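You operate a simulated robot arm through the tools that you are given. There is no shell and no other tool. Be economical: measure what you need, move in short steps, check, and stop when the job is done.

Carry out the task below with a simulated robot arm. There is one attempt and no reset: what you move stays moved.

TASK
Put things in order on the table top. At the end: the clear big jar stands where the black pad stood; the black pad is on the orange tray; the purple cork stands on top of the white cup; the green oil can stands where the brown packet (marked "Seeds") stood; the brown packet stands where the clear big jar stood; whatever was shut is shut again. Leave all else as you found it, and nothing knocked over.
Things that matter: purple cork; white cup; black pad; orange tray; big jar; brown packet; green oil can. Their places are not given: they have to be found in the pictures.

It is judged by the outcome, as a careful person would: the job done as asked, and still so three seconds after it is handed in. It fails if anything else is knocked over, pushed out of place, dropped, spilled or broken.

THE ROBOT
A 7-joint arm with a two-finger parallel gripper, fixed in place. Base frame: the origin is at the foot of the arm, x ahead of it, y to its left, z up; the work surface is at about z = 0. Units: m, rad, N and s.
With the tool pointing down near the work surface it reaches from about 0.22 to 0.58 m from the base axis. Its first joint turns from -1.152 to 1.152 rad. Payload 2.5 kg.
The tool frame sits at the grasp point between the pads (the TCP): z along the fingers, y along the line on which they close. The tips reach 0.023 m beyond it. The gripper opens to 0.094 m. The fingers are 0.038 m wide and 0.01 m thick; the gripper's body (0.054 by 0.096 m) begins 0.039 m behind the TCP.
Orientation is told as [roll, pitch, yaw] about the base's x, y, z axes, in that order, counted from this pose: with the fingers straight down and closing along the base's y, the tool's x points along the base's -x, its y along +y and its z along -z.

THE INTERFACE
- The arm moves only by the tool nudge_tool. Its argument "deltas" is text: rows parted by semicolons, each of 7 numbers parted by spaces: the turn, a rotation vector about the tool's x, y, z in rad, then the shift along the tool's x, y, z in cm, then the gripper command, from -1 (fully open) to 1 (shut), values between in proportion. In form: wx wy wz tx ty tz gripper; .... A call has 1 to 8 rows; each row shifts and turns the commanded pose from where the row before left it, along the tool's axes as they then stand. Each row takes 0.2 s and may step no farther than 0.05 m and 0.15 rad from the row before; otherwise, or with a gripper value out of range, the whole call is refused. A pose out of reach is approached as far as the arm can. The call stops where the force on the tool passes 40 N (or 10 N more than at its start, if that is more) or the arm is blocked; 0.2 s more then pass. The fingers move at their own pace (about 0.108 m/s each) and stop on an object; they squeeze with about 40 N. The grip force told is the motor's: it shows also when the fingers shut on nothing. Time passes only in rows, and 0.2 s behind the last, so rows that do not move let the fingers close. The reply holds the time, the measured pose of the TCP, the force on the tool along the base axes, the opening and the grip force, in the units named above and with some noise, and new pictures: "views" is both (left out), scene, wrist or none.
- Cameras (640 x 400 px; columns grow to the right, rows downward): "scene" is fixed at [0.1232, -0.4202, 0.5294]; the picture's right is [0.74, -0.67, 0.00], its down [-0.48, -0.53, -0.70] and it looks along [0.47, 0.52, -0.71] (base axes); focal length 340 px, centre (320, 200). "wrist" rides on the gripper at [-0.039, 0, -0.044] in the tool frame; the picture's right is [0.00, -1.00, 0.00], its down [0.97, 0.00, -0.24] and it looks along [0.24, 0.00, 0.97] (tool axes); focal length 218 px, centre (320, 200).
- probe_pixels(camera, pixels): for up to 12 pixels [column, row] of the newest picture of that camera ("zoom" is the newest enlarged one), the place [x, y, z] in the base frame of the surface seen there, good to about 0.002 m. It takes no simulated time.
- close_up(camera, box): a new picture of the part [left, top, right, bottom] of that camera's present view, enlarged. It takes no simulated time.
- hand_in(): hands the job in; it is judged then, once.

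Go step by step. Measure first, check grasps and placings, and put right what went wrong. The budget is 80 turns and 150 pictures, counting those below and the enlarged ones. Unless the task says otherwise, let go and move clear before handing in.

The tools are called after ">>>" as name(argument=value, ...) on one line, values as JSON. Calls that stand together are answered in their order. nudge_tool: Moves the arm, as the interface text tells. Its arguments: {"type":"object","properties":{"deltas":{"type":"string"},"views":{"type":"string","enum":["both","scene","wrist","none"]}},"required":["deltas"]} The other tools are called the same way: probe_pixels (camera, pixels) gives the place of the surface under pixels of a picture; close_up (camera, box) takes an enlarged picture of a part of a camera's view; hand_in () hands the job in.

At the start:

```text
clock: 0.0
position: [0.3037, -0.145, 0.2909]
ee_rot: [0.001, 0.0, -0.001]
contact_force: [0.2, -0.8, 0.4]
finger_gap: 0.0941
finger_force: 0.1
```

scene: 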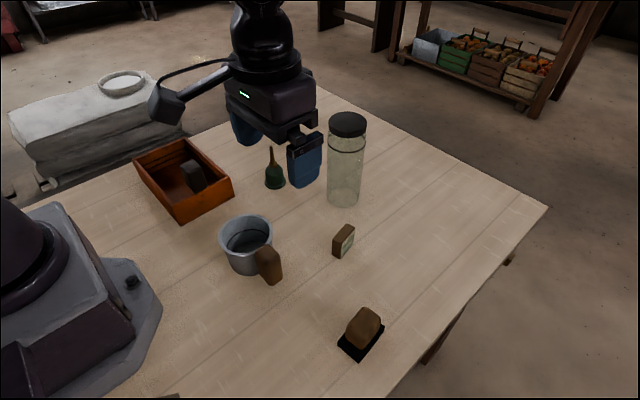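
wrist: 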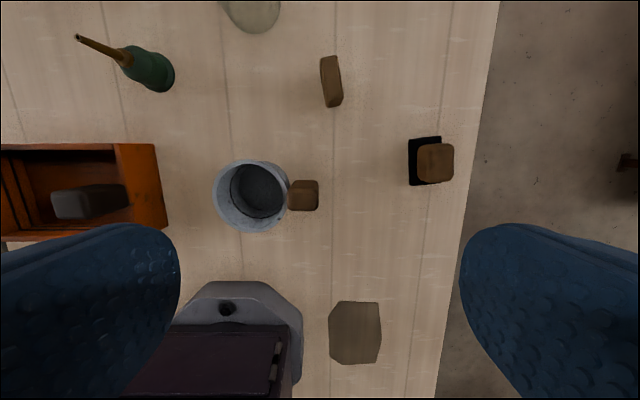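

The pictures show a jar at (346,160), an oil can at (274,170), a packet at (343,241), a cup at (247,245), a pad at (361,340) with a brown block on it, and a tray at (185,180) with a dark object inside. I'll enlarge these to identify them.

>>> close_up(camera="scene", box=[120, 100, 400, 275])

>>> close_up(camera="scene", box=[200, 200, 420, 400])

>>> close_up(camera="wrist", box=[200, 130, 480, 400])

```text
2.29 times, centred on (260, 188) of scene
```

zoom: 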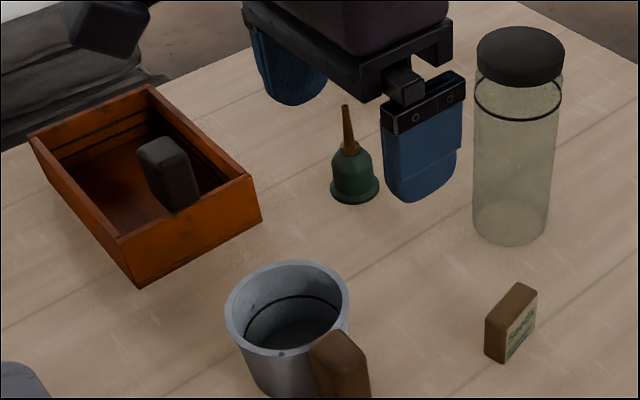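

```text
2.00 times, centred on (310, 300) of scene
```

zoom: 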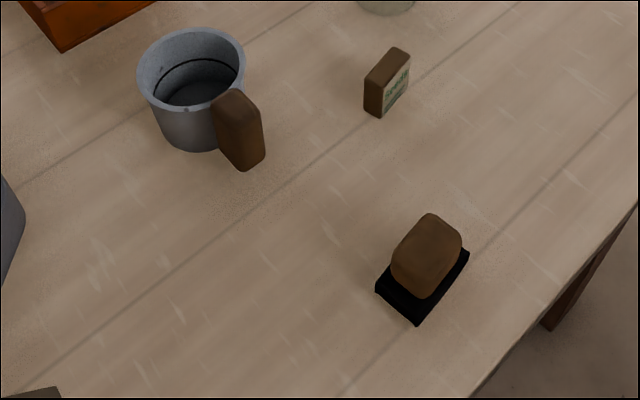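

```text
1.48 times, centred on (340, 265) of wrist
```

zoom: 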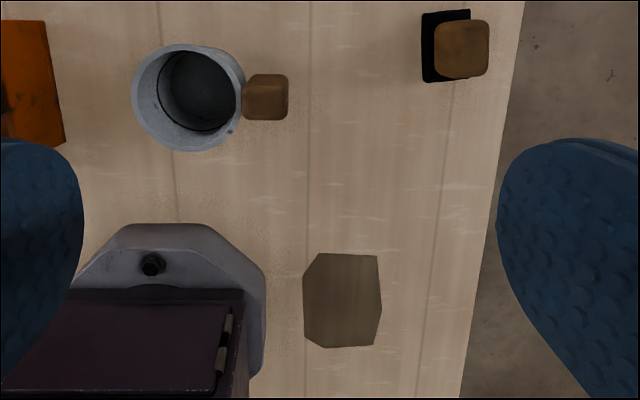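

The purple cork isn't clearly visible yet. I'll probe the main items and the dark object in the orange box.

>>> probe_pixels(camera="scene", pixels=[[195, 165], [193, 176], [165, 178], [134, 160], [185, 140], [233, 183], [183, 221], [347, 120], [344, 200], [247, 245], [265, 256], [133, 282]])

>>> probe_pixels(camera="wrist", pixels=[[355, 330], [435, 162], [415, 175], [303, 195], [332, 80], [225, 180], [255, 190], [150, 70], [80, 40], [85, 203], [60, 160], [135, 160]])

>>> close_up(camera="wrist", box=[0, 0, 280, 240])

>>> close_up(camera="scene", box=[120, 120, 250, 230])

```text
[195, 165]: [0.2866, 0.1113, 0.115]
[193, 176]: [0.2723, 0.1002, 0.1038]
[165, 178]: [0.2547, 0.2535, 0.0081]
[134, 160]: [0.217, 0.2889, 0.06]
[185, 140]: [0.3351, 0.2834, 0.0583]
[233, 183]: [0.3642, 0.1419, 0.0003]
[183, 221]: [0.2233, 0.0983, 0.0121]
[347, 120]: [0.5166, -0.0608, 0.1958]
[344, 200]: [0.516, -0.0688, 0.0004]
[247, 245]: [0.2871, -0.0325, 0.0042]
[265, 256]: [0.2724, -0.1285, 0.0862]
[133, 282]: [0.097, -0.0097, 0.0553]
```

```text
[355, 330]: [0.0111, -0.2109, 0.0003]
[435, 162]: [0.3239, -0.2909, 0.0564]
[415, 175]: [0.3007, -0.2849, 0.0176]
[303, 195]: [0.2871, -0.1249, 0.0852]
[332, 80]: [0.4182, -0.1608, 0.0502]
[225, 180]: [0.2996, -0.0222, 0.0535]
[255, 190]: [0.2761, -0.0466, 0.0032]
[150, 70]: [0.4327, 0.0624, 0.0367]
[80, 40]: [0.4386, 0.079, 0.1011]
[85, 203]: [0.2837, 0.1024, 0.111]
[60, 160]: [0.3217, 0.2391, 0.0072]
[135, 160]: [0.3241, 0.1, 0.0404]
```

```text
1.67 times, centred on (140, 120) of wrist
```

zoom: 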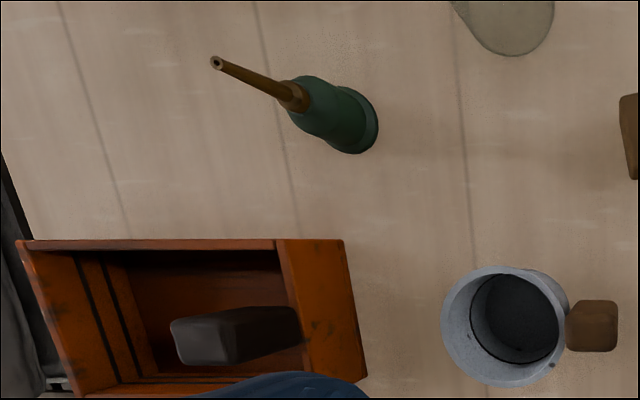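

```text
3.64 times, centred on (185, 175) of scene
```

zoom: 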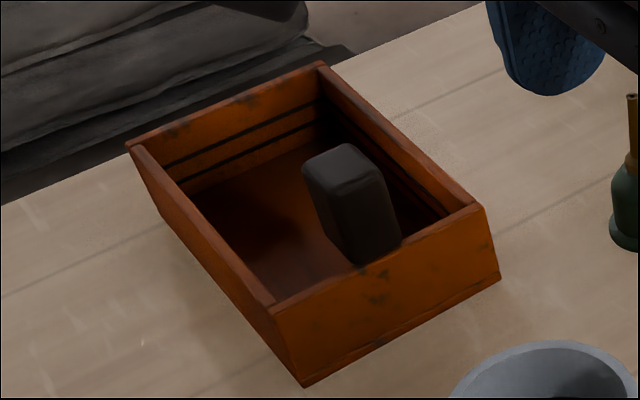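

The orange box is the tray, and the dark block on it looks like its handle. The cork is still missing, so I'll enlarge the jar and the cup interior, and look around with the wrist camera by turning to the left.

>>> close_up(camera="scene", box=[300, 100, 400, 220])

>>> close_up(camera="scene", box=[200, 200, 300, 300])

>>> close_up(camera="wrist", box=[190, 0, 480, 230])

>>> nudge_tool(deltas="0 0 0 0 5 0 -1; 0 0 0 0 5 0 -1; 0 0 0 0 5 0 -1; 0 0 0 0 5 0 -1; 0 0 0 0 5 0 -1; 0 0 0 0 3 0 -1; 0 0 0 0 0 0 -1")

```text
3.33 times, centred on (350, 160) of scene
```

zoom: 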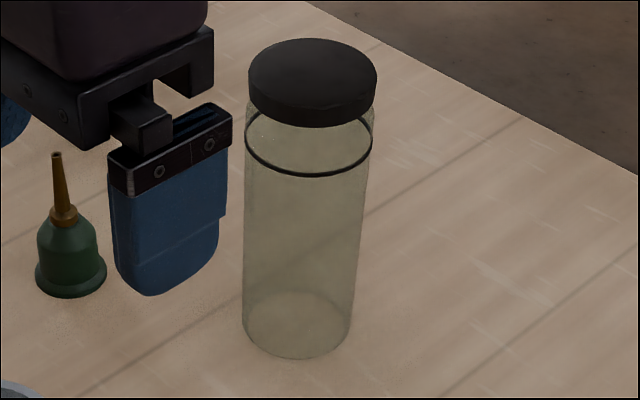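

```text
4.00 times, centred on (250, 250) of scene
```

zoom: 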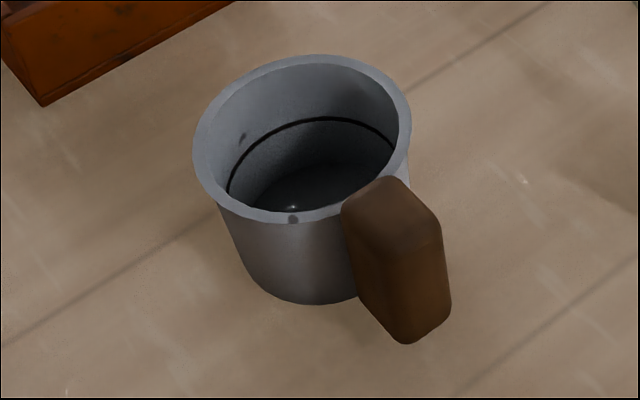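

```text
1.74 times, centred on (335, 115) of wrist
```

zoom: 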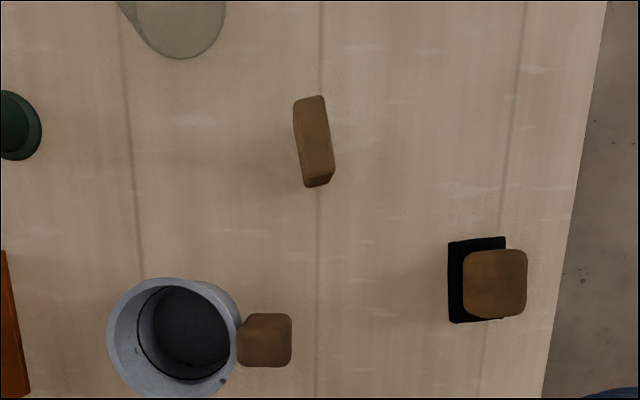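

```text
clock: 1.6
position: [0.3011, 0.1366, 0.2911]
ee_rot: [0.0, 0.001, 0.0]
contact_force: [0.2, -0.3, 0.3]
finger_gap: 0.0938
finger_force: 0.0
```

scene: 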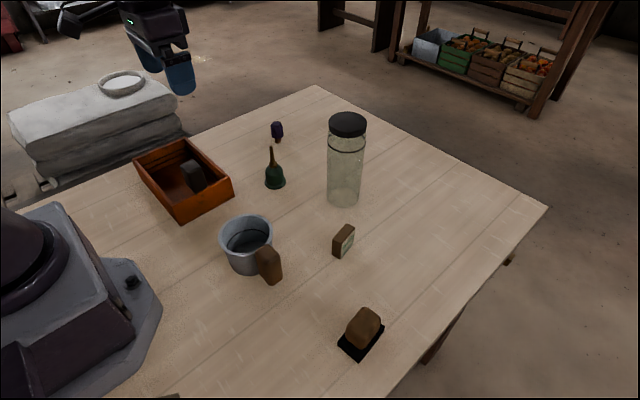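
wrist: 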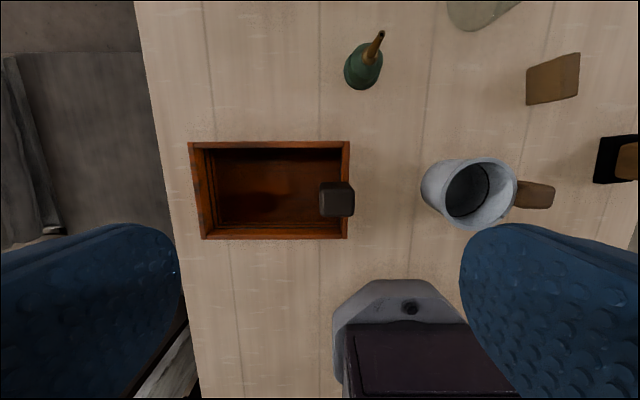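

The purple cork is now visible at scene (277,132). I'll enlarge it and measure everything.

>>> close_up(camera="scene", box=[250, 110, 310, 200])

>>> probe_pixels(camera="scene", pixels=[[277, 126], [272, 126], [282, 126], [277, 133], [277, 138], [278, 143], [222, 240], [271, 236], [245, 217], [246, 262], [247, 250], [240, 240]])

>>> probe_pixels(camera="wrist", pixels=[[195, 148], [345, 148], [340, 234], [207, 234], [345, 200], [335, 185], [445, 165], [510, 200], [478, 222], [485, 163], [465, 195], [255, 190]])

```text
4.44 times, centred on (280, 155) of scene
```

zoom: 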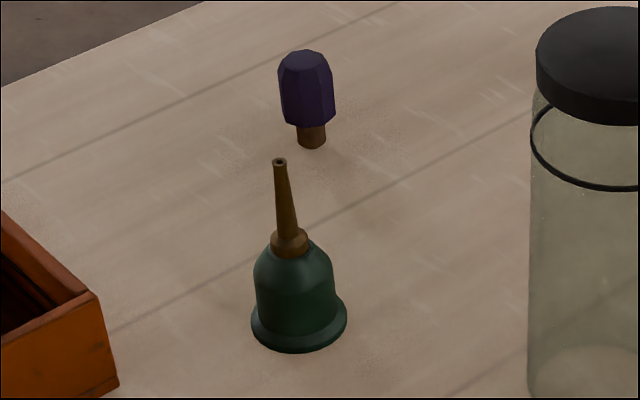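

```text
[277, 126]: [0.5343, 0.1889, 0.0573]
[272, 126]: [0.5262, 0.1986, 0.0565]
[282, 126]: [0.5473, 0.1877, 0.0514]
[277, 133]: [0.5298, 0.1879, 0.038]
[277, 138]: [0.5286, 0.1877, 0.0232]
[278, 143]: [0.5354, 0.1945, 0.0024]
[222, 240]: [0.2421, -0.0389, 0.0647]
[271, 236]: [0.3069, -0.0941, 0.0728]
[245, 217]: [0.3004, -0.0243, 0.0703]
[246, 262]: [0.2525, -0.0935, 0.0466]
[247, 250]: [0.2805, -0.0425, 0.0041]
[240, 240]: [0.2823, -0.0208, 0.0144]
```

```text
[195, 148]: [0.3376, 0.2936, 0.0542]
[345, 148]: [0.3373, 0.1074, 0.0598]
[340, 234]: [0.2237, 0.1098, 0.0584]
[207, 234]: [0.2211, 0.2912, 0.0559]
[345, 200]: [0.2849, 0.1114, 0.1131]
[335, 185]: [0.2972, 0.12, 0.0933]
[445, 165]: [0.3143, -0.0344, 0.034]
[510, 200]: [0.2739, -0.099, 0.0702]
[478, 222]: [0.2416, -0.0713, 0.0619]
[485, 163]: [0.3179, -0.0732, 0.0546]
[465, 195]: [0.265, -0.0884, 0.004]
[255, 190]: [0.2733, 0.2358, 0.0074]
```

The cork is at about (0.534,0.190), 0.06 m tall on a narrow stem. Next I'll measure the jar, packet, pad and can more exactly, and take a closer look at the cup and pad.

>>> probe_pixels(camera="scene", pixels=[[329, 122], [366, 122], [347, 132], [347, 118], [348, 138], [329, 150], [364, 150], [345, 170], [329, 185], [361, 185], [345, 206], [333, 140]])

>>> probe_pixels(camera="scene", pixels=[[358, 359], [339, 343], [384, 326], [363, 313], [347, 327], [362, 347], [378, 321], [333, 245], [342, 257], [354, 245], [347, 226], [335, 231]])

>>> nudge_tool(deltas="0 0 0 0 -5 0 -1; 0 0 0 0 -5 0 -1; 0 0 0 -2 -5 0 -1; 0 0 0 -2 -5 -1 -1; 0 0 0 -2 -3 -2 -1; 0 0 0 0 0 0 -1")

```text
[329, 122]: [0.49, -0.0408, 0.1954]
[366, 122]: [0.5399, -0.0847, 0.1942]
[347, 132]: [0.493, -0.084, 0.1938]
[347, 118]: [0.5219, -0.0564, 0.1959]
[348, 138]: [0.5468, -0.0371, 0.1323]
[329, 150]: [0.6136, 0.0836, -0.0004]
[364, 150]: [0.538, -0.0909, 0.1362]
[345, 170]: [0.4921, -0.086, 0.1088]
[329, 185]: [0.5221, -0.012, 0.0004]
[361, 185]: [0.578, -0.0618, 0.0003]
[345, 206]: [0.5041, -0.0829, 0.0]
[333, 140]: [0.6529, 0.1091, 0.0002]
```

```text
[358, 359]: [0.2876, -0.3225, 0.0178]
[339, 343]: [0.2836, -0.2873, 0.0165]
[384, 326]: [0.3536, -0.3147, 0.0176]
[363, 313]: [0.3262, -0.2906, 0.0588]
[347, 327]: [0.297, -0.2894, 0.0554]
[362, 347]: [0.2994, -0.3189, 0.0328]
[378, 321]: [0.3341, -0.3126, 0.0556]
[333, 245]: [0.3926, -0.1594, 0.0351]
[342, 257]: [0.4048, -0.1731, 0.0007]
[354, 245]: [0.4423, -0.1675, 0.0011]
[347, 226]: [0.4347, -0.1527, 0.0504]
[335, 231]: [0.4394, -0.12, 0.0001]
```

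```text
refused: row 3 steps farther than a row can; nothing moved
```

The pad is about 0.07 × 0.045 m with a handle top at z ≈ 0.058, and the jar is about 0.066 m wide. I'll move back to the middle with smaller steps.

>>> nudge_tool(deltas="0 0 0 0 -4.9 0 -1; 0 0 0 0 -4.9 0 -1; 0 0 0 0 -4.9 0 -1; 0 0 0 -2 -4.5 0 -1; 0 0 0 -4 0 -2 -1; 0 0 0 -4 0 -2 -1; 0 0 0 0 0 0 -1")

```text
clock: 3.2
position: [0.4005, -0.0576, 0.3303]
ee_rot: [0.0, 0.001, 0.002]
contact_force: [-0.3, 0.3, 0.0]
finger_gap: 0.0938
finger_force: 0.1
```

scene: 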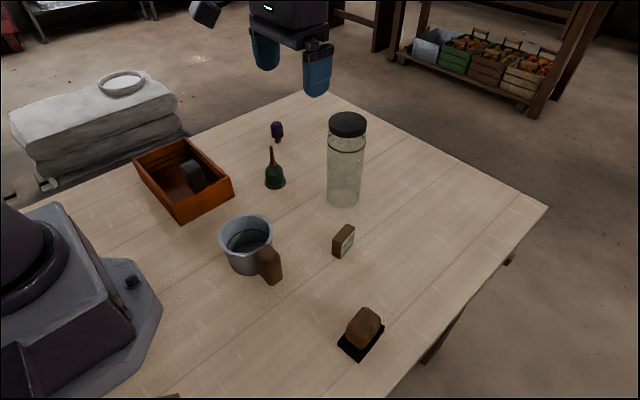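
wrist: 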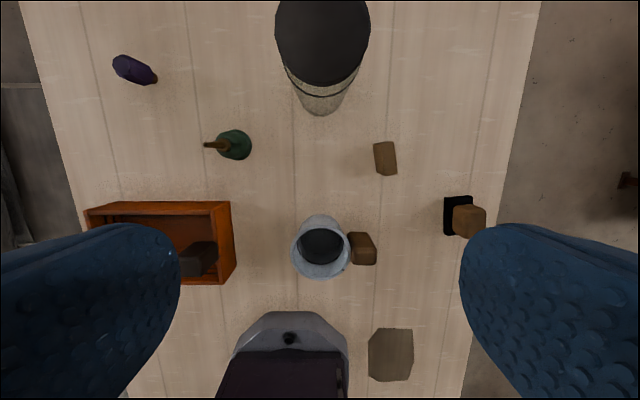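

Every item is visible now and there is no other cup. I'll zoom in on the pad and the packet to get their axes.

>>> close_up(camera="wrist", box=[340, 120, 500, 250])

>>> close_up(camera="scene", box=[320, 210, 400, 370])

>>> probe_pixels(camera="wrist", pixels=[[445, 198], [444, 233], [471, 197], [456, 207], [482, 207], [484, 233], [456, 233], [375, 144], [391, 142], [396, 172], [379, 174], [385, 158]])

```text
3.08 times, centred on (420, 185) of wrist
```

zoom: 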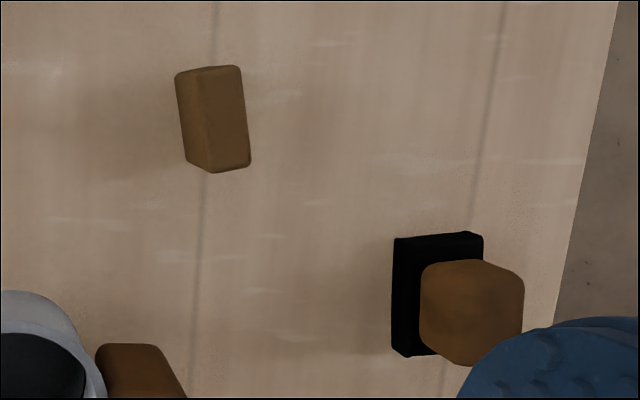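

```text
2.50 times, centred on (360, 290) of scene
```

zoom: 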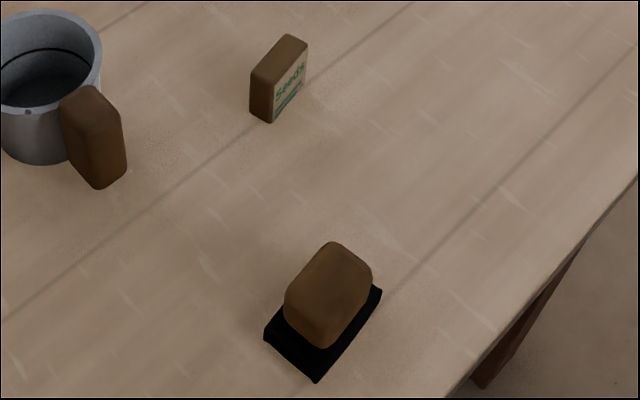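

```text
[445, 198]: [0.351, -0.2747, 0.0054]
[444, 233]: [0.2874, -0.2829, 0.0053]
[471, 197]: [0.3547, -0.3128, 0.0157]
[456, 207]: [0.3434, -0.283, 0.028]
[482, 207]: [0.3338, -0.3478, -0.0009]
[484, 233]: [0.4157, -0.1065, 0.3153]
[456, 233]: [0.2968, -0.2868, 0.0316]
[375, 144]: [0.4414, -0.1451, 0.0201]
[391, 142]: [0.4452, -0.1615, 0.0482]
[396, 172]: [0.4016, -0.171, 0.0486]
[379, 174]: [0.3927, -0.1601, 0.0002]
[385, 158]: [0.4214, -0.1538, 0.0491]
```

The pad centre is about (0.320,-0.299), turned about +7°. I'll move above it, turn to match, and check before I descend.

>>> nudge_tool(deltas="0 0 0 2 -4.5 0 -1; 0 0 0 2 -4.5 0 -1; 0 0 0 2 -4.5 0 -1; 0 0 0 2.05 -4.5 0 -1; 0 0 0 0 -4.5 0 -1; 0 0 0 0 -1.64 4.5 -1; 0 0 0 0 0 4.9 -1; 0 0 -0.12 0 0 4.9 -1", views="none")

>>> nudge_tool(deltas="0 0 0 0 0 4.5 -1; 0 0 0 0 0 0 -1")

```text
clock: 5.0
position: [0.3231, -0.2973, 0.1872]
ee_rot: [0.0, 0.0, 0.122]
contact_force: [0.1, 0.0, 0.1]
finger_gap: 0.0938
finger_force: 0.1
```

```text
clock: 5.6
position: [0.3234, -0.2967, 0.1393]
ee_rot: [0.0, -0.001, 0.12]
contact_force: [0.7, 0.0, 0.7]
finger_gap: 0.0938
finger_force: 0.1
```

scene: 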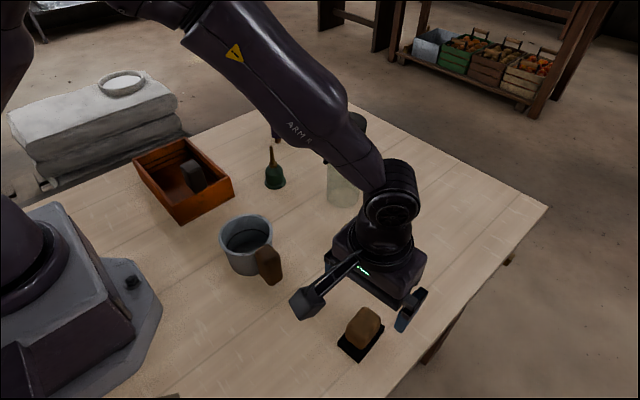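
wrist: 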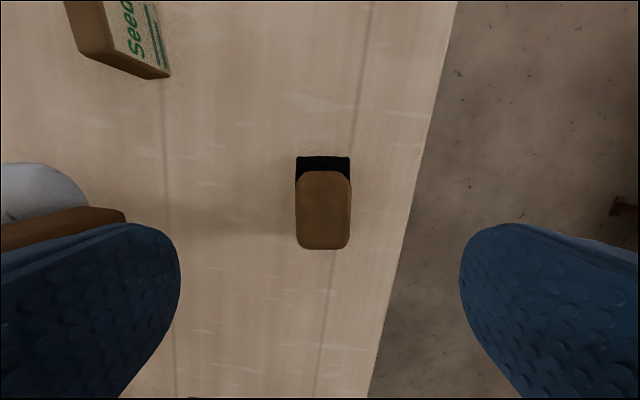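

The pad is aligned with the gripper (handle at columns 296–351). I'll probe the handle and pad for the x centre.

>>> probe_pixels(camera="wrist", pixels=[[323, 158], [323, 178], [323, 210], [323, 240], [299, 210], [347, 210], [298, 160], [349, 160]])

```text
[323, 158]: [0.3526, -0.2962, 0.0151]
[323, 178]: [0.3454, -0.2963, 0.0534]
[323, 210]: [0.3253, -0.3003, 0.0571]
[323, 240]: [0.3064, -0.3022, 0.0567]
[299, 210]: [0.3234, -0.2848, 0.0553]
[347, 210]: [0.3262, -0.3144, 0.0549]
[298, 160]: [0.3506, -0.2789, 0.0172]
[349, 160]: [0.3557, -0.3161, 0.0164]
```

The handle centre is (0.323,-0.2995) with its top at z = 0.057. I'll descend to z ≈ 0.046, grip it and lift a little.

>>> nudge_tool(deltas="0 0 0 0 -0.25 4 -1; 0 0 0 0 0 3 -1; 0 0 0 0 0 2.3 -1; 0 0 0 0 0 0 0.5; 0 0 0 0 0 0 1; 0 0 0 0 0 0 1; 0 0 0 0 0 -2 1; 0 0 0 0 0 -2 1")

```text
clock: 7.4
position: [0.3222, -0.2988, 0.0911]
ee_rot: [0.001, -0.001, 0.122]
contact_force: [-0.2, 0.4, -1.7]
finger_gap: 0.0353
finger_force: 40.3
```

scene: 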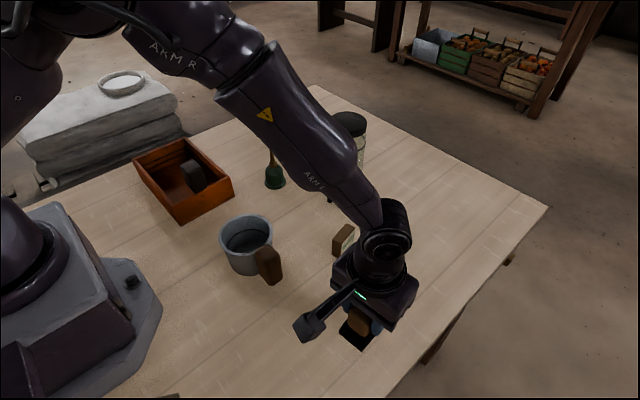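
wrist: 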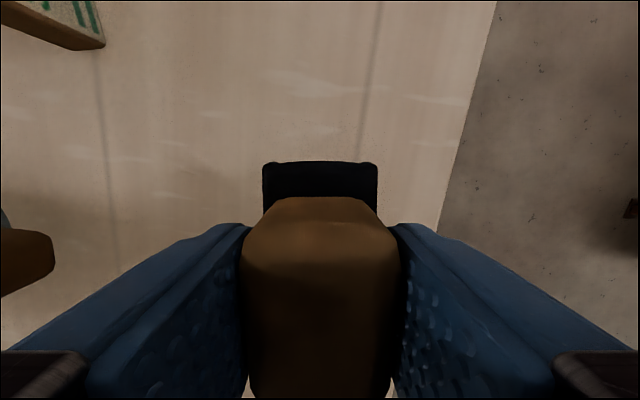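

The pad lifts with its handle (gap 0.035, about 2 N), and was held 0.0505 above its bottom. I'll raise it, undo the yaw and carry it over to the tray.

>>> nudge_tool(deltas="0 0 0 0 0 -4.5 1; 0 0 0 0 0 -4.5 1; 0 0 0.12 0 0 -3 1; 0 0 0 0.5 4.6 0 1; 0 0 0 0.5 4.6 0 1; 0 0 0 0.5 4.6 0 1; 0 0 0 0.5 4.6 0 1; 0 0 0 0.5 4.6 0 1", views="none")

>>> nudge_tool(deltas="0 0 0 0.5 4.6 0 1; 0 0 0 0.5 4.6 0 1; 0 0 0 0.5 4.6 0 1; 0 0 0 0 4.6 0 1; 0 0 0 0 4.6 0 1; 0 0 0 0 4.4 0 1; 0 0 0 0 0 3 1; 0 0 0 0 0 0 1")

```text
clock: 9.2
position: [0.3017, -0.0694, 0.2107]
ee_rot: [0.001, -0.001, 0.0]
contact_force: [-1.0, -0.7, -1.0]
finger_gap: 0.0354
finger_force: 39.9
```

```text
clock: 11.0
position: [0.2816, 0.2057, 0.1818]
ee_rot: [0.0, -0.001, 0.001]
contact_force: [-0.5, -0.5, -1.3]
finger_gap: 0.0354
finger_force: 40.2
```

scene: 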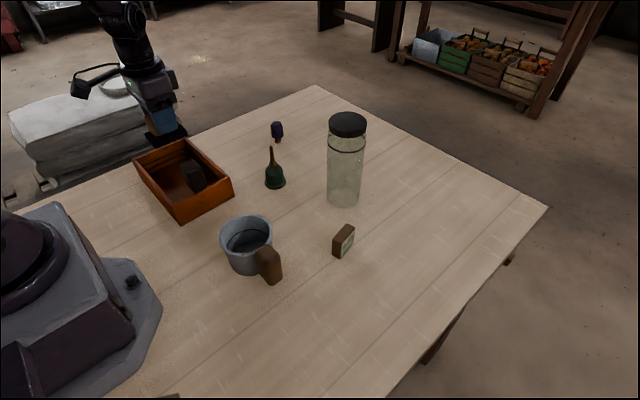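
wrist: 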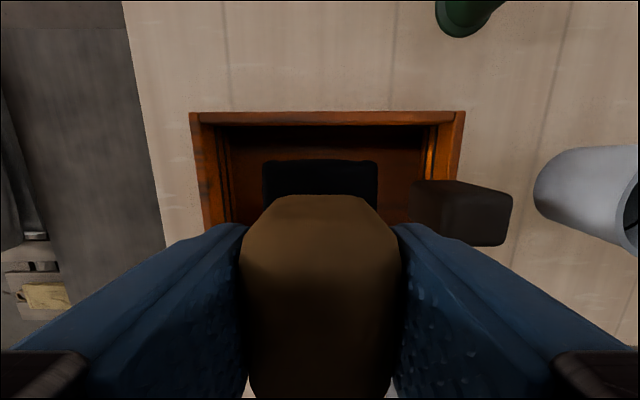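

The pad hangs inside the tray outline. I'll lower it to z ≈ 0.058, release, and back out upward.

>>> nudge_tool(deltas="0 0 0 0 0 4.5 1; 0 0 0 0 0 4.5 1; 0 0 0 0 0 2.5 1; 0 0 0 0 0 0.7 1; 0 0 0 0 0 0 1; 0 0 0 0 0 0 -0.6; 0 0 0 0 0 0 -1; 0 0 0 0 0 0 -1")

```text
clock: 11.6
position: [0.2823, 0.2063, 0.1029]
ee_rot: [-0.001, -0.001, 0.004]
contact_force: [-2.0, -1.2, 9.5]
finger_gap: 0.0357
finger_force: 40.1
stopped in row 3: the force on the tool passed its limit (the readings are from after the stop); the commanded pose is now the measured one
```

scene: 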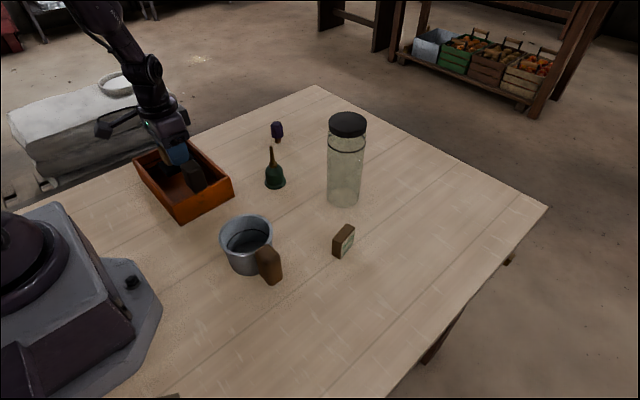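
wrist: 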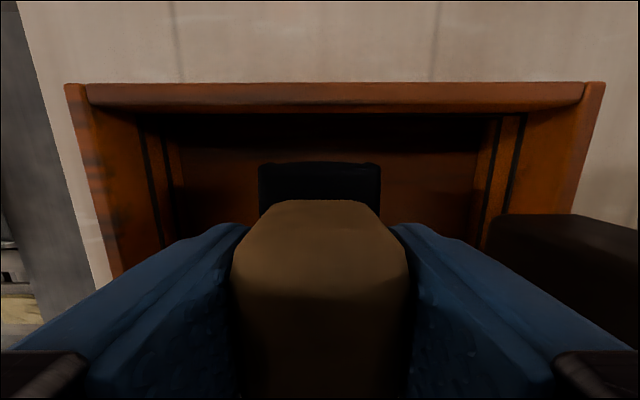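

The arm stopped at z = 0.103 with the pad bottom at about z = 0.052, well above the visible tray floor. I'll inspect the tray and pad before I press on.

>>> close_up(camera="scene", box=[120, 90, 250, 230])

>>> probe_pixels(camera="wrist", pixels=[[320, 166], [262, 168], [376, 168], [320, 180], [220, 160], [420, 160], [110, 100], [560, 100], [300, 205], [540, 235]])

>>> nudge_tool(deltas="0 0 0 0 0 -0.5 1; 0 0 0 0 0 0 1; 0 0 0 0 0 0 1", views="none")

```text
2.86 times, centred on (185, 160) of scene
```

zoom: 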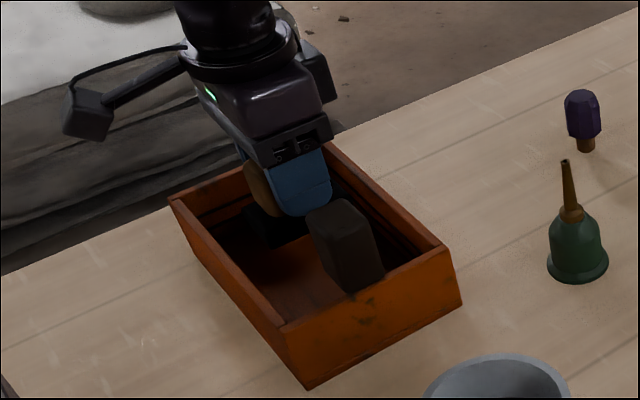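

```text
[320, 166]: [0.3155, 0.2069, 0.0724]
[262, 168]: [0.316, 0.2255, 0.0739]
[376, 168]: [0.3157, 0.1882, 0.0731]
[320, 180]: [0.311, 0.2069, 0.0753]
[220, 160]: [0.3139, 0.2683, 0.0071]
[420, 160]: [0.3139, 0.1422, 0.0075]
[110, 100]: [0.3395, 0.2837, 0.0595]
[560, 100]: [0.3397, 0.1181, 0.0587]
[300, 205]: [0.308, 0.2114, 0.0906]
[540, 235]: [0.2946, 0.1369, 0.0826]
```

```text
clock: 12.4
position: [0.2836, 0.2051, 0.1065]
ee_rot: [-0.003, -0.002, 0.002]
contact_force: [0.0, 0.5, -0.2]
finger_gap: 0.0354
finger_force: 40.4
```

The pad bottom is at z ≈ 0.056, level with the rim, although it lies clear of the walls. To rule out a snag on the tray's handle, I'll lift, shift 1.5 cm in +y and lower slowly.

>>> nudge_tool(deltas="0 0 0 0 0 -1 1; 0 0 0 0 1.5 0 1; 0 0 0 0 0 0.5 1; 0 0 0 0 0 0.5 1; 0 0 0 0 0 0.3 1; 0 0 0 0 0 0.2 1; 0 0 0 0 0 0 1")

```text
clock: 14.0
position: [0.2831, 0.2218, 0.102]
ee_rot: [-0.003, -0.001, 0.001]
contact_force: [-4.1, -4.0, 13.5]
finger_gap: 0.0355
finger_force: 40.0
```

scene: 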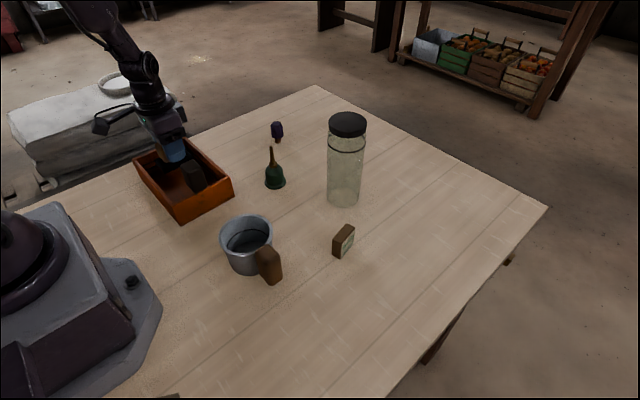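
wrist: 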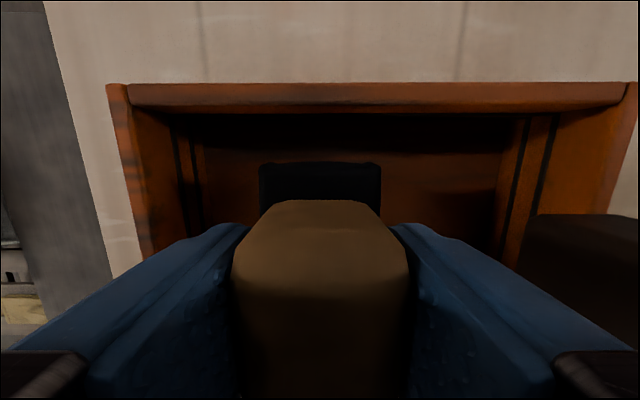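

The contact is at the same height again, so the tray top supports things at z ≈ 0.055. I'll ease off the force and open a little to check that the pad stays put.

>>> nudge_tool(deltas="0 0 0 0 0 -0.25 1; 0 0 0 0 0 0 1; 0 0 0 0 0 0 0.2; 0 0 0 0 0 0 0.15; 0 0 0 0 0 0 0.15")

```text
clock: 15.2
position: [0.2833, 0.2218, 0.1054]
ee_rot: [-0.003, -0.002, 0.002]
contact_force: [-0.1, -0.9, 0.5]
finger_gap: 0.0397
finger_force: 0.0
```

scene: 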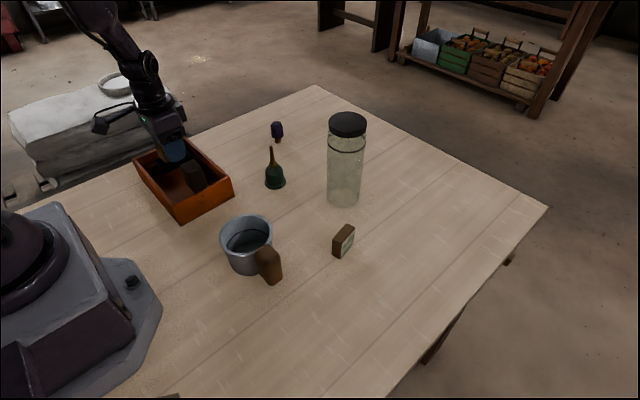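
wrist: 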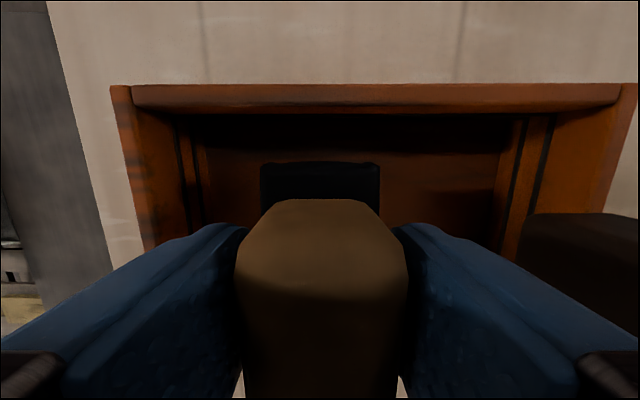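

The pad stays put with the fingers open (gap 0.040), so the tray holds it. I'll let go, rise, and move above the jar.

>>> nudge_tool(deltas="0 0 0 0 0 0 -0.5; 0 0 0 0 0 -3 -0.5; 0 0 0 0 0 -4.7 -0.8; 0 0 0 0 0 -4.8 -1; 0 0 0 0 0 -4.8 -1; 0 0 0 -2.93 -3.56 -0.5 -1; 0 0 0 -2.93 -3.56 0 -1; 0 0 0 -2.93 -3.56 0 -1", views="scene")

>>> nudge_tool(deltas="0 0 0 -2.93 -3.56 0 -1; 0 0 0 -2.93 -3.56 0 -1; 0 0 0 -2.93 -3.56 0 -1; 0 0 0 -2.93 -3.56 0 -1; 0 0 0 -2.93 -3.56 0 -1; 0 0 0 0 0 0 -1")

```text
clock: 17.0
position: [0.3739, 0.115, 0.2825]
ee_rot: [-0.002, 0.001, 0.001]
contact_force: [0.4, 0.9, -1.0]
finger_gap: 0.0941
finger_force: 0.0
```

scene: 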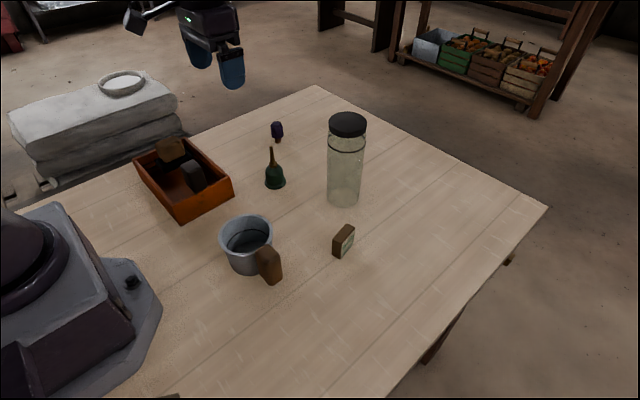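

```text
clock: 18.4
position: [0.5212, -0.0612, 0.284]
ee_rot: [-0.003, -0.001, 0.003]
contact_force: [0.5, -0.7, -0.7]
finger_gap: 0.0942
finger_force: 0.1
```

scene: 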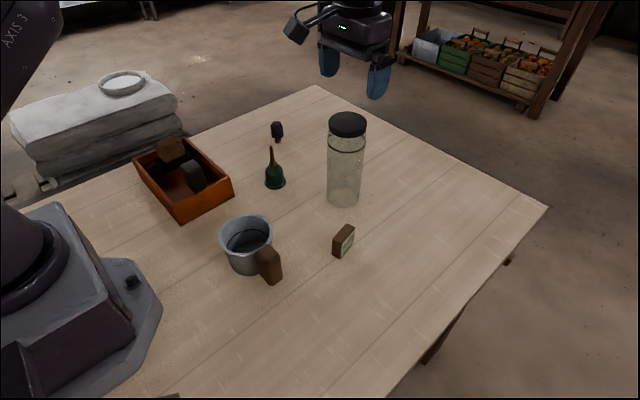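
wrist: 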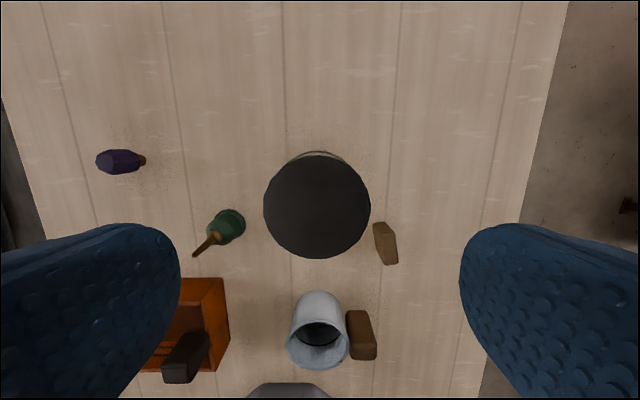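

The arm is over the jar, with the lid spanning columns 263–370 in the wrist view. I'll probe the lid edges for its centre and height.

>>> probe_pixels(camera="wrist", pixels=[[267, 205], [366, 205], [317, 162], [317, 253], [317, 205], [317, 155]])

>>> probe_pixels(camera="scene", pixels=[[347, 126], [347, 134], [347, 136], [335, 134], [358, 133], [340, 135]])

```text
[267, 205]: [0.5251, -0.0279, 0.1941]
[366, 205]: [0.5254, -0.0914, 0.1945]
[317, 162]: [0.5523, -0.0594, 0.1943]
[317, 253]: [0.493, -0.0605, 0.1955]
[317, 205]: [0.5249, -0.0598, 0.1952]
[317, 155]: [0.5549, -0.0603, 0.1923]
```

```text
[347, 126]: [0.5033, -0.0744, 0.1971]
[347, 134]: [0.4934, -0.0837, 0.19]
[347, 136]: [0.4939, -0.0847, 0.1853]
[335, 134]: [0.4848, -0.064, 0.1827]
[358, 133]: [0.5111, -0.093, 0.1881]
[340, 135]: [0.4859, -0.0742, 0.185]
```

The lid centre is (0.522,-0.060) with a diameter of 0.068 and its top at z = 0.195. I'll lower over it to z ≈ 0.163, so the fingers span the lid and the glass below, then close and lift 1 cm to test.

>>> nudge_tool(deltas="0 0 0 0 0.1 4.5 -1; 0 0 0 0 0 4.5 -1; 0 0 0 0 0 3 -1; 0 0 0 0 0 0 -0.4; 0 0 0 0 0 0 1; 0 0 0 0 0 0 1; 0 0 0 0 0 0 1")

```text
clock: 20.0
position: [0.5173, -0.064, 0.1639]
ee_rot: [-0.004, -0.001, 0.002]
contact_force: [-0.5, 0.6, -0.4]
finger_gap: 0.0711
finger_force: 39.9
```

scene: 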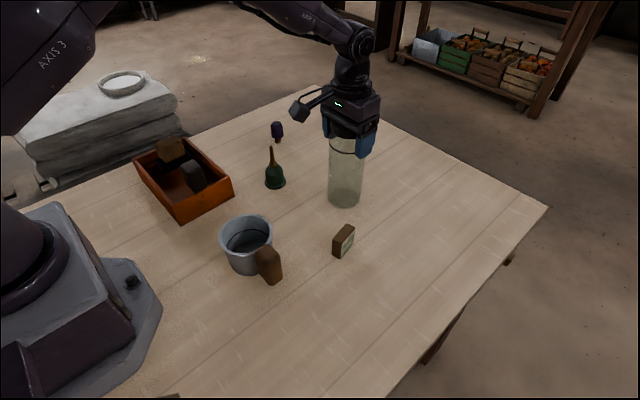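
wrist: 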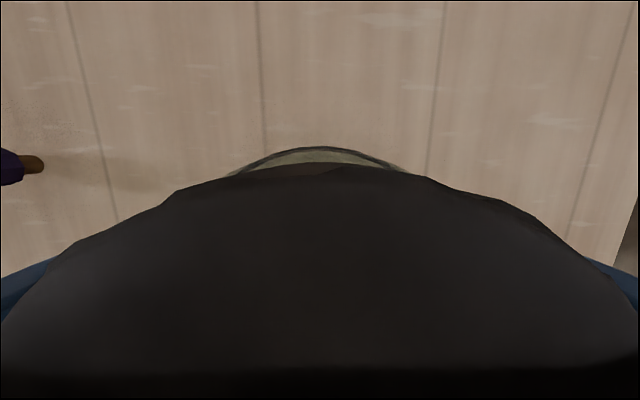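

The fingers closed on 0.071 m. I'll lift 1.2 cm and check whether the glass comes along.

>>> nudge_tool(deltas="0 0 0 0 0 -0.6 1; 0 0 0 0 0 -0.6 1; 0 0 0 0 0 0 1", views="scene")

>>> close_up(camera="scene", box=[290, 90, 410, 230])

```text
clock: 20.8
position: [0.5172, -0.0645, 0.1765]
ee_rot: [-0.005, -0.001, 0.002]
contact_force: [0.9, 0.9, -4.1]
finger_gap: 0.0711
finger_force: 39.8
```

scene: 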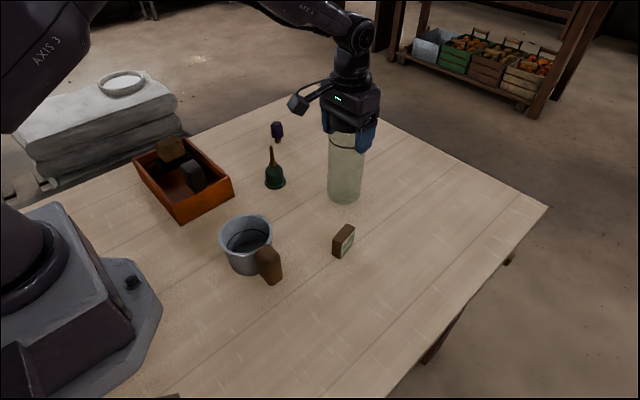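

```text
2.86 times, centred on (350, 160) of scene
```

zoom: 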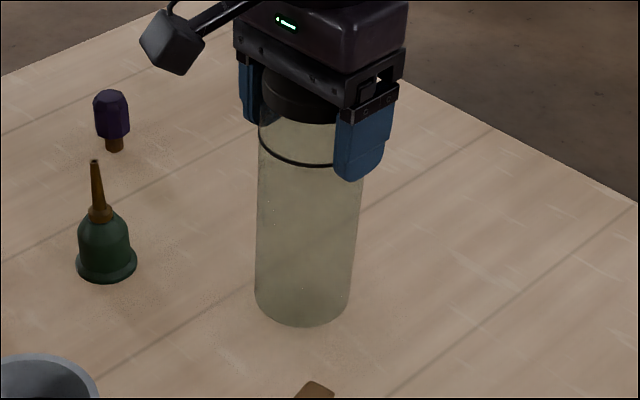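

The whole jar came up with its lid on (4 N load). I'll raise it and carry it above the packet to the pad's old spot.

>>> nudge_tool(deltas="0 0 0 0 0 -3 1; 0 0 0 0 0 -3 1; 0 0 0 0 0 -3 1; 0 0 0 2.5 -2.94 0 1; 0 0 0 2.5 -2.94 0 1; 0 0 0 2.5 -2.94 0 1; 0 0 0 2.5 -2.94 0 1; 0 0 0 2.5 -2.94 0 1", views="none")

>>> nudge_tool(deltas="0 0 0 2.5 -2.94 0 1; 0 0 0 2.5 -2.94 0 1; 0 0 0 2.5 -2.94 0 1; 0 0 0 0 0 0 1")

```text
clock: 22.6
position: [0.393, -0.207, 0.2674]
ee_rot: [-0.002, 0.0, 0.002]
contact_force: [0.5, -0.1, -5.0]
finger_gap: 0.0711
finger_force: 39.5
```

```text
clock: 23.6
position: [0.317, -0.2969, 0.2698]
ee_rot: [-0.003, -0.003, 0.001]
contact_force: [-0.7, 0.7, -4.4]
finger_gap: 0.071
finger_force: 39.5
```

scene: 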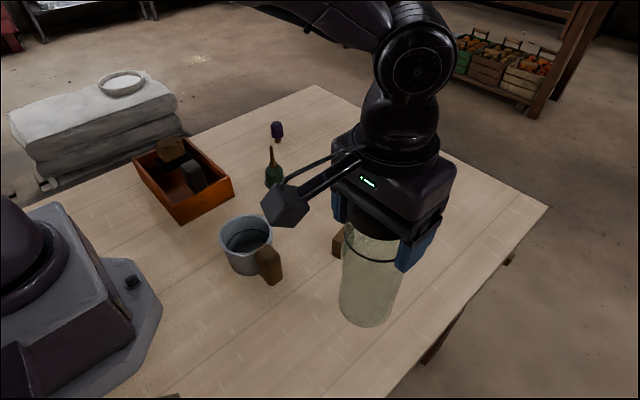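
wrist: 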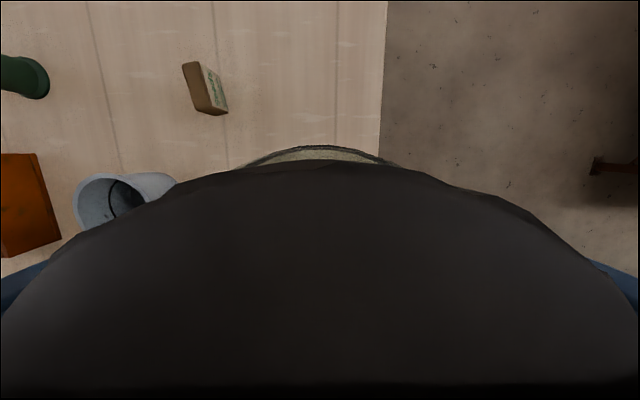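

The jar is over the pad's spot. I'll lower it: fast at first, then in small steps down to contact.

>>> nudge_tool(deltas="0 0 0 0 -0.2 4 1; 0 0 0 0 0 3.5 1; 0 0 0 0 0 1.5 1; 0 0 0 0 0 0.6 1; 0 0 0 0 0 0.5 1; 0 0 0 0 0 0.3 1; 0 0 0 0 0 0 1", views="scene")

```text
clock: 25.2
position: [0.3188, -0.299, 0.1646]
ee_rot: [-0.004, 0.0, 0.003]
contact_force: [-6.7, 5.8, 21.6]
finger_gap: 0.0711
finger_force: 40.4
```

scene: 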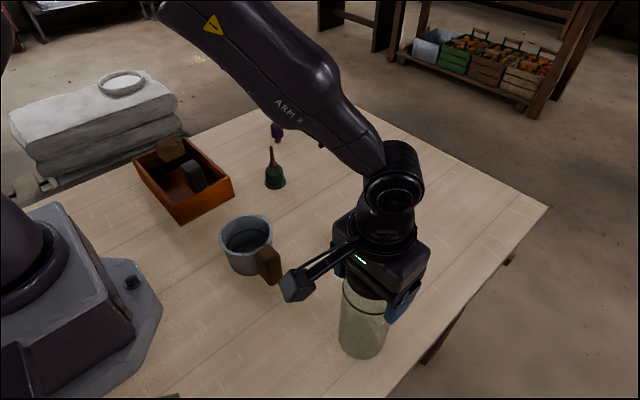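

The jar is on the table (21 N upward). I'll ease off 2 mm, open, then rise straight up.

>>> nudge_tool(deltas="0 0 0 0 0 -0.25 1; 0 0 0 0 0 0 0; 0 0 0 0 0 0 -1; 0 0 0 0 0 0 -1; 0 0 0 0 0 -3 -1; 0 0 0 0 0 -4.5 -1; 0 0 0 0 0 -4.5 -1; 0 0 0 0 0 0 -1")

```text
clock: 27.0
position: [0.3152, -0.2999, 0.2865]
ee_rot: [-0.003, -0.002, 0.001]
contact_force: [0.2, 0.9, -0.1]
finger_gap: 0.0942
finger_force: 0.1
```

scene: 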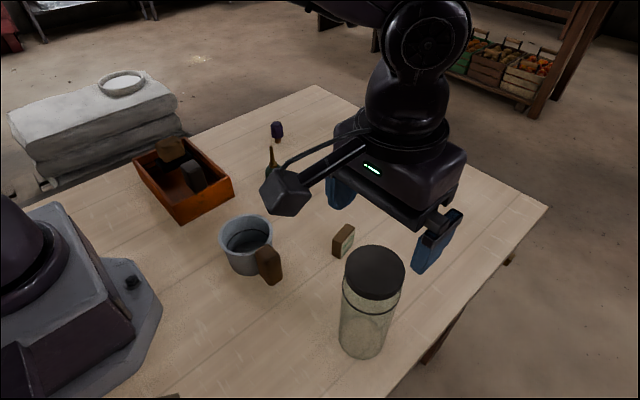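
wrist: 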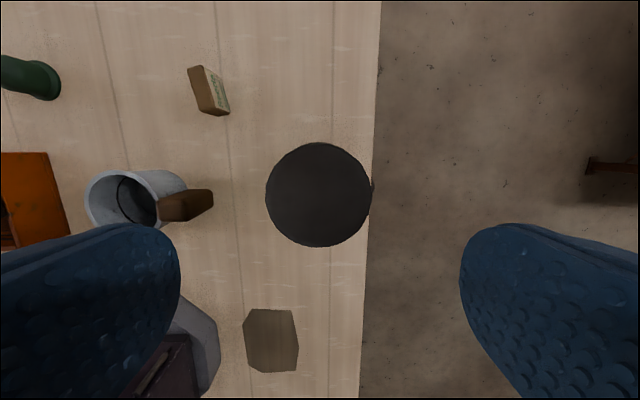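

The jar stands upright at the pad's spot. I'll check its centre and the packet's geometry.

>>> probe_pixels(camera="wrist", pixels=[[268, 195], [367, 195], [318, 146], [318, 243], [189, 68], [203, 66], [210, 112], [199, 110], [203, 90], [196, 90], [215, 73], [228, 110]])

>>> close_up(camera="wrist", box=[160, 40, 270, 130])

```text
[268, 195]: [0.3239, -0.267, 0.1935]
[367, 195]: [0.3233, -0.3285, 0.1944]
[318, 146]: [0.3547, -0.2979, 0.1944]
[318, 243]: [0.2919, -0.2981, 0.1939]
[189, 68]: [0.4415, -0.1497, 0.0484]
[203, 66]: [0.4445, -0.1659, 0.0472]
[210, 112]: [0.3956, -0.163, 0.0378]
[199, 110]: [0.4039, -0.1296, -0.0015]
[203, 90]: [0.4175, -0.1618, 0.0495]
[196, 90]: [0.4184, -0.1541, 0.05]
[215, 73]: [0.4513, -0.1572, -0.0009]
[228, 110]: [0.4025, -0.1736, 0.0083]
```

```text
4.44 times, centred on (215, 85) of wrist
```

zoom: 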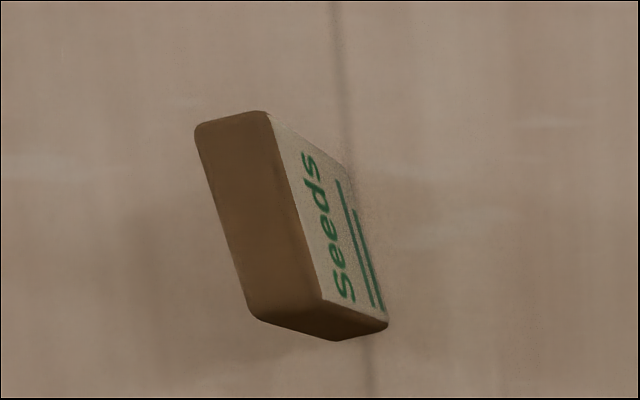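

The jar centre is (0.3235,-0.298), within 4 mm of the pad's spot. Next is the packet, near (0.42,-0.16) with a yaw of about 0.2; I'll move above it.

>>> nudge_tool(deltas="0 0 0 -2.6 3.5 0 -1; 0 0 0 -2.6 3.5 0 -1; 0 0 0 -2.6 3.5 0 -1; 0 0 0 -2.6 3.5 0 -1; 0 0 -0.09 0 0 4.5 -1; 0 0 -0.09 0 0 4.5 -1; 0 0 0 0 0 4 -1; 0 0 0 0 0 0 -1", views="wrist")

```text
clock: 28.8
position: [0.4223, -0.1575, 0.155]
ee_rot: [-0.004, -0.002, 0.181]
contact_force: [-0.6, 0.7, -0.4]
finger_gap: 0.0942
finger_force: 0.1
```

wrist: 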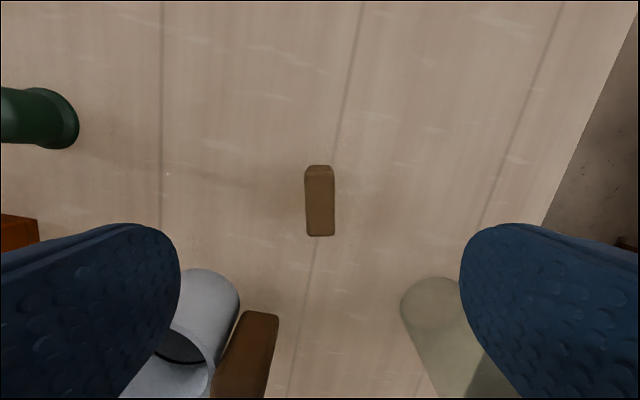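

The packet lines up with the gripper (columns 305–335). I'll probe its top for the centre.

>>> probe_pixels(camera="wrist", pixels=[[307, 205], [333, 205], [320, 178], [320, 232], [320, 205]])

```text
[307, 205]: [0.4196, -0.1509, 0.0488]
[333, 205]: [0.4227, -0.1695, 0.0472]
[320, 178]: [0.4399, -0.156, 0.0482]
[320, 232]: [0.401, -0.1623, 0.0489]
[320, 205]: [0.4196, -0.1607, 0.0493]
```

The packet centre is (0.420,-0.160), 0.049 m tall and about 0.019 m thick. I'll descend to z ≈ 0.033, grip and lift.

>>> nudge_tool(deltas="0 0 0 0.2 -0.25 4.5 -1; 0 0 0 0 0 4.5 -1; 0 0 0 0 0 3 -1; 0 0 0 0 0 0 0; 0 0 0 0 0 0 1; 0 0 0 0 0 0 1; 0 0 0 0 0 0 1; 0 0 0 0 0 -2 1")

```text
clock: 30.6
position: [0.4195, -0.1631, 0.0531]
ee_rot: [-0.001, -0.002, 0.182]
contact_force: [0.5, -0.1, -0.8]
finger_gap: 0.0211
finger_force: 39.7
```

scene: 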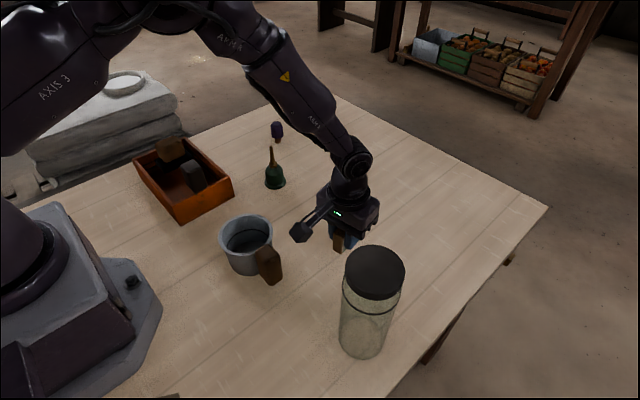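
wrist: 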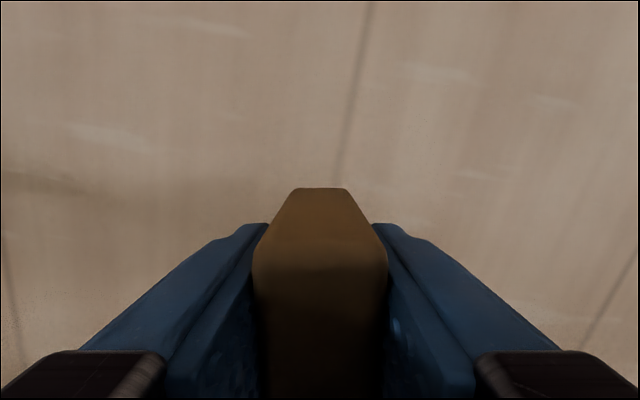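

The packet is held (gap 0.021). I'll lift it, carry it to the jar's old spot (0.521,-0.061) and lower it.

>>> nudge_tool(deltas="0 0 0 0 0 -4 1; 0 0 0 -2.95 2.05 0 1; 0 0 0 -2.95 2.05 0 1; 0 0 0 -2.95 2.05 0 1; 0 0 0 -2.95 2.05 0 1; 0 0 0 0 0 3 1; 0 0 0 0 0 1 1; 0 0 0 0 0 0 1")

```text
clock: 32.4
position: [0.5216, -0.0615, 0.054]
ee_rot: [-0.003, 0.001, 0.182]
contact_force: [-0.9, 0.4, 0.1]
finger_gap: 0.0211
finger_force: 39.9
```

scene: 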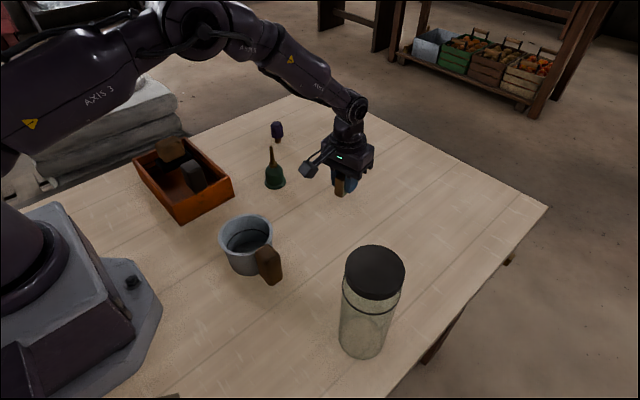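
wrist: 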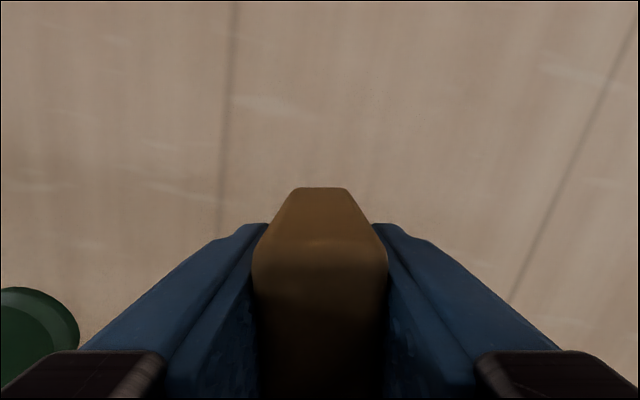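

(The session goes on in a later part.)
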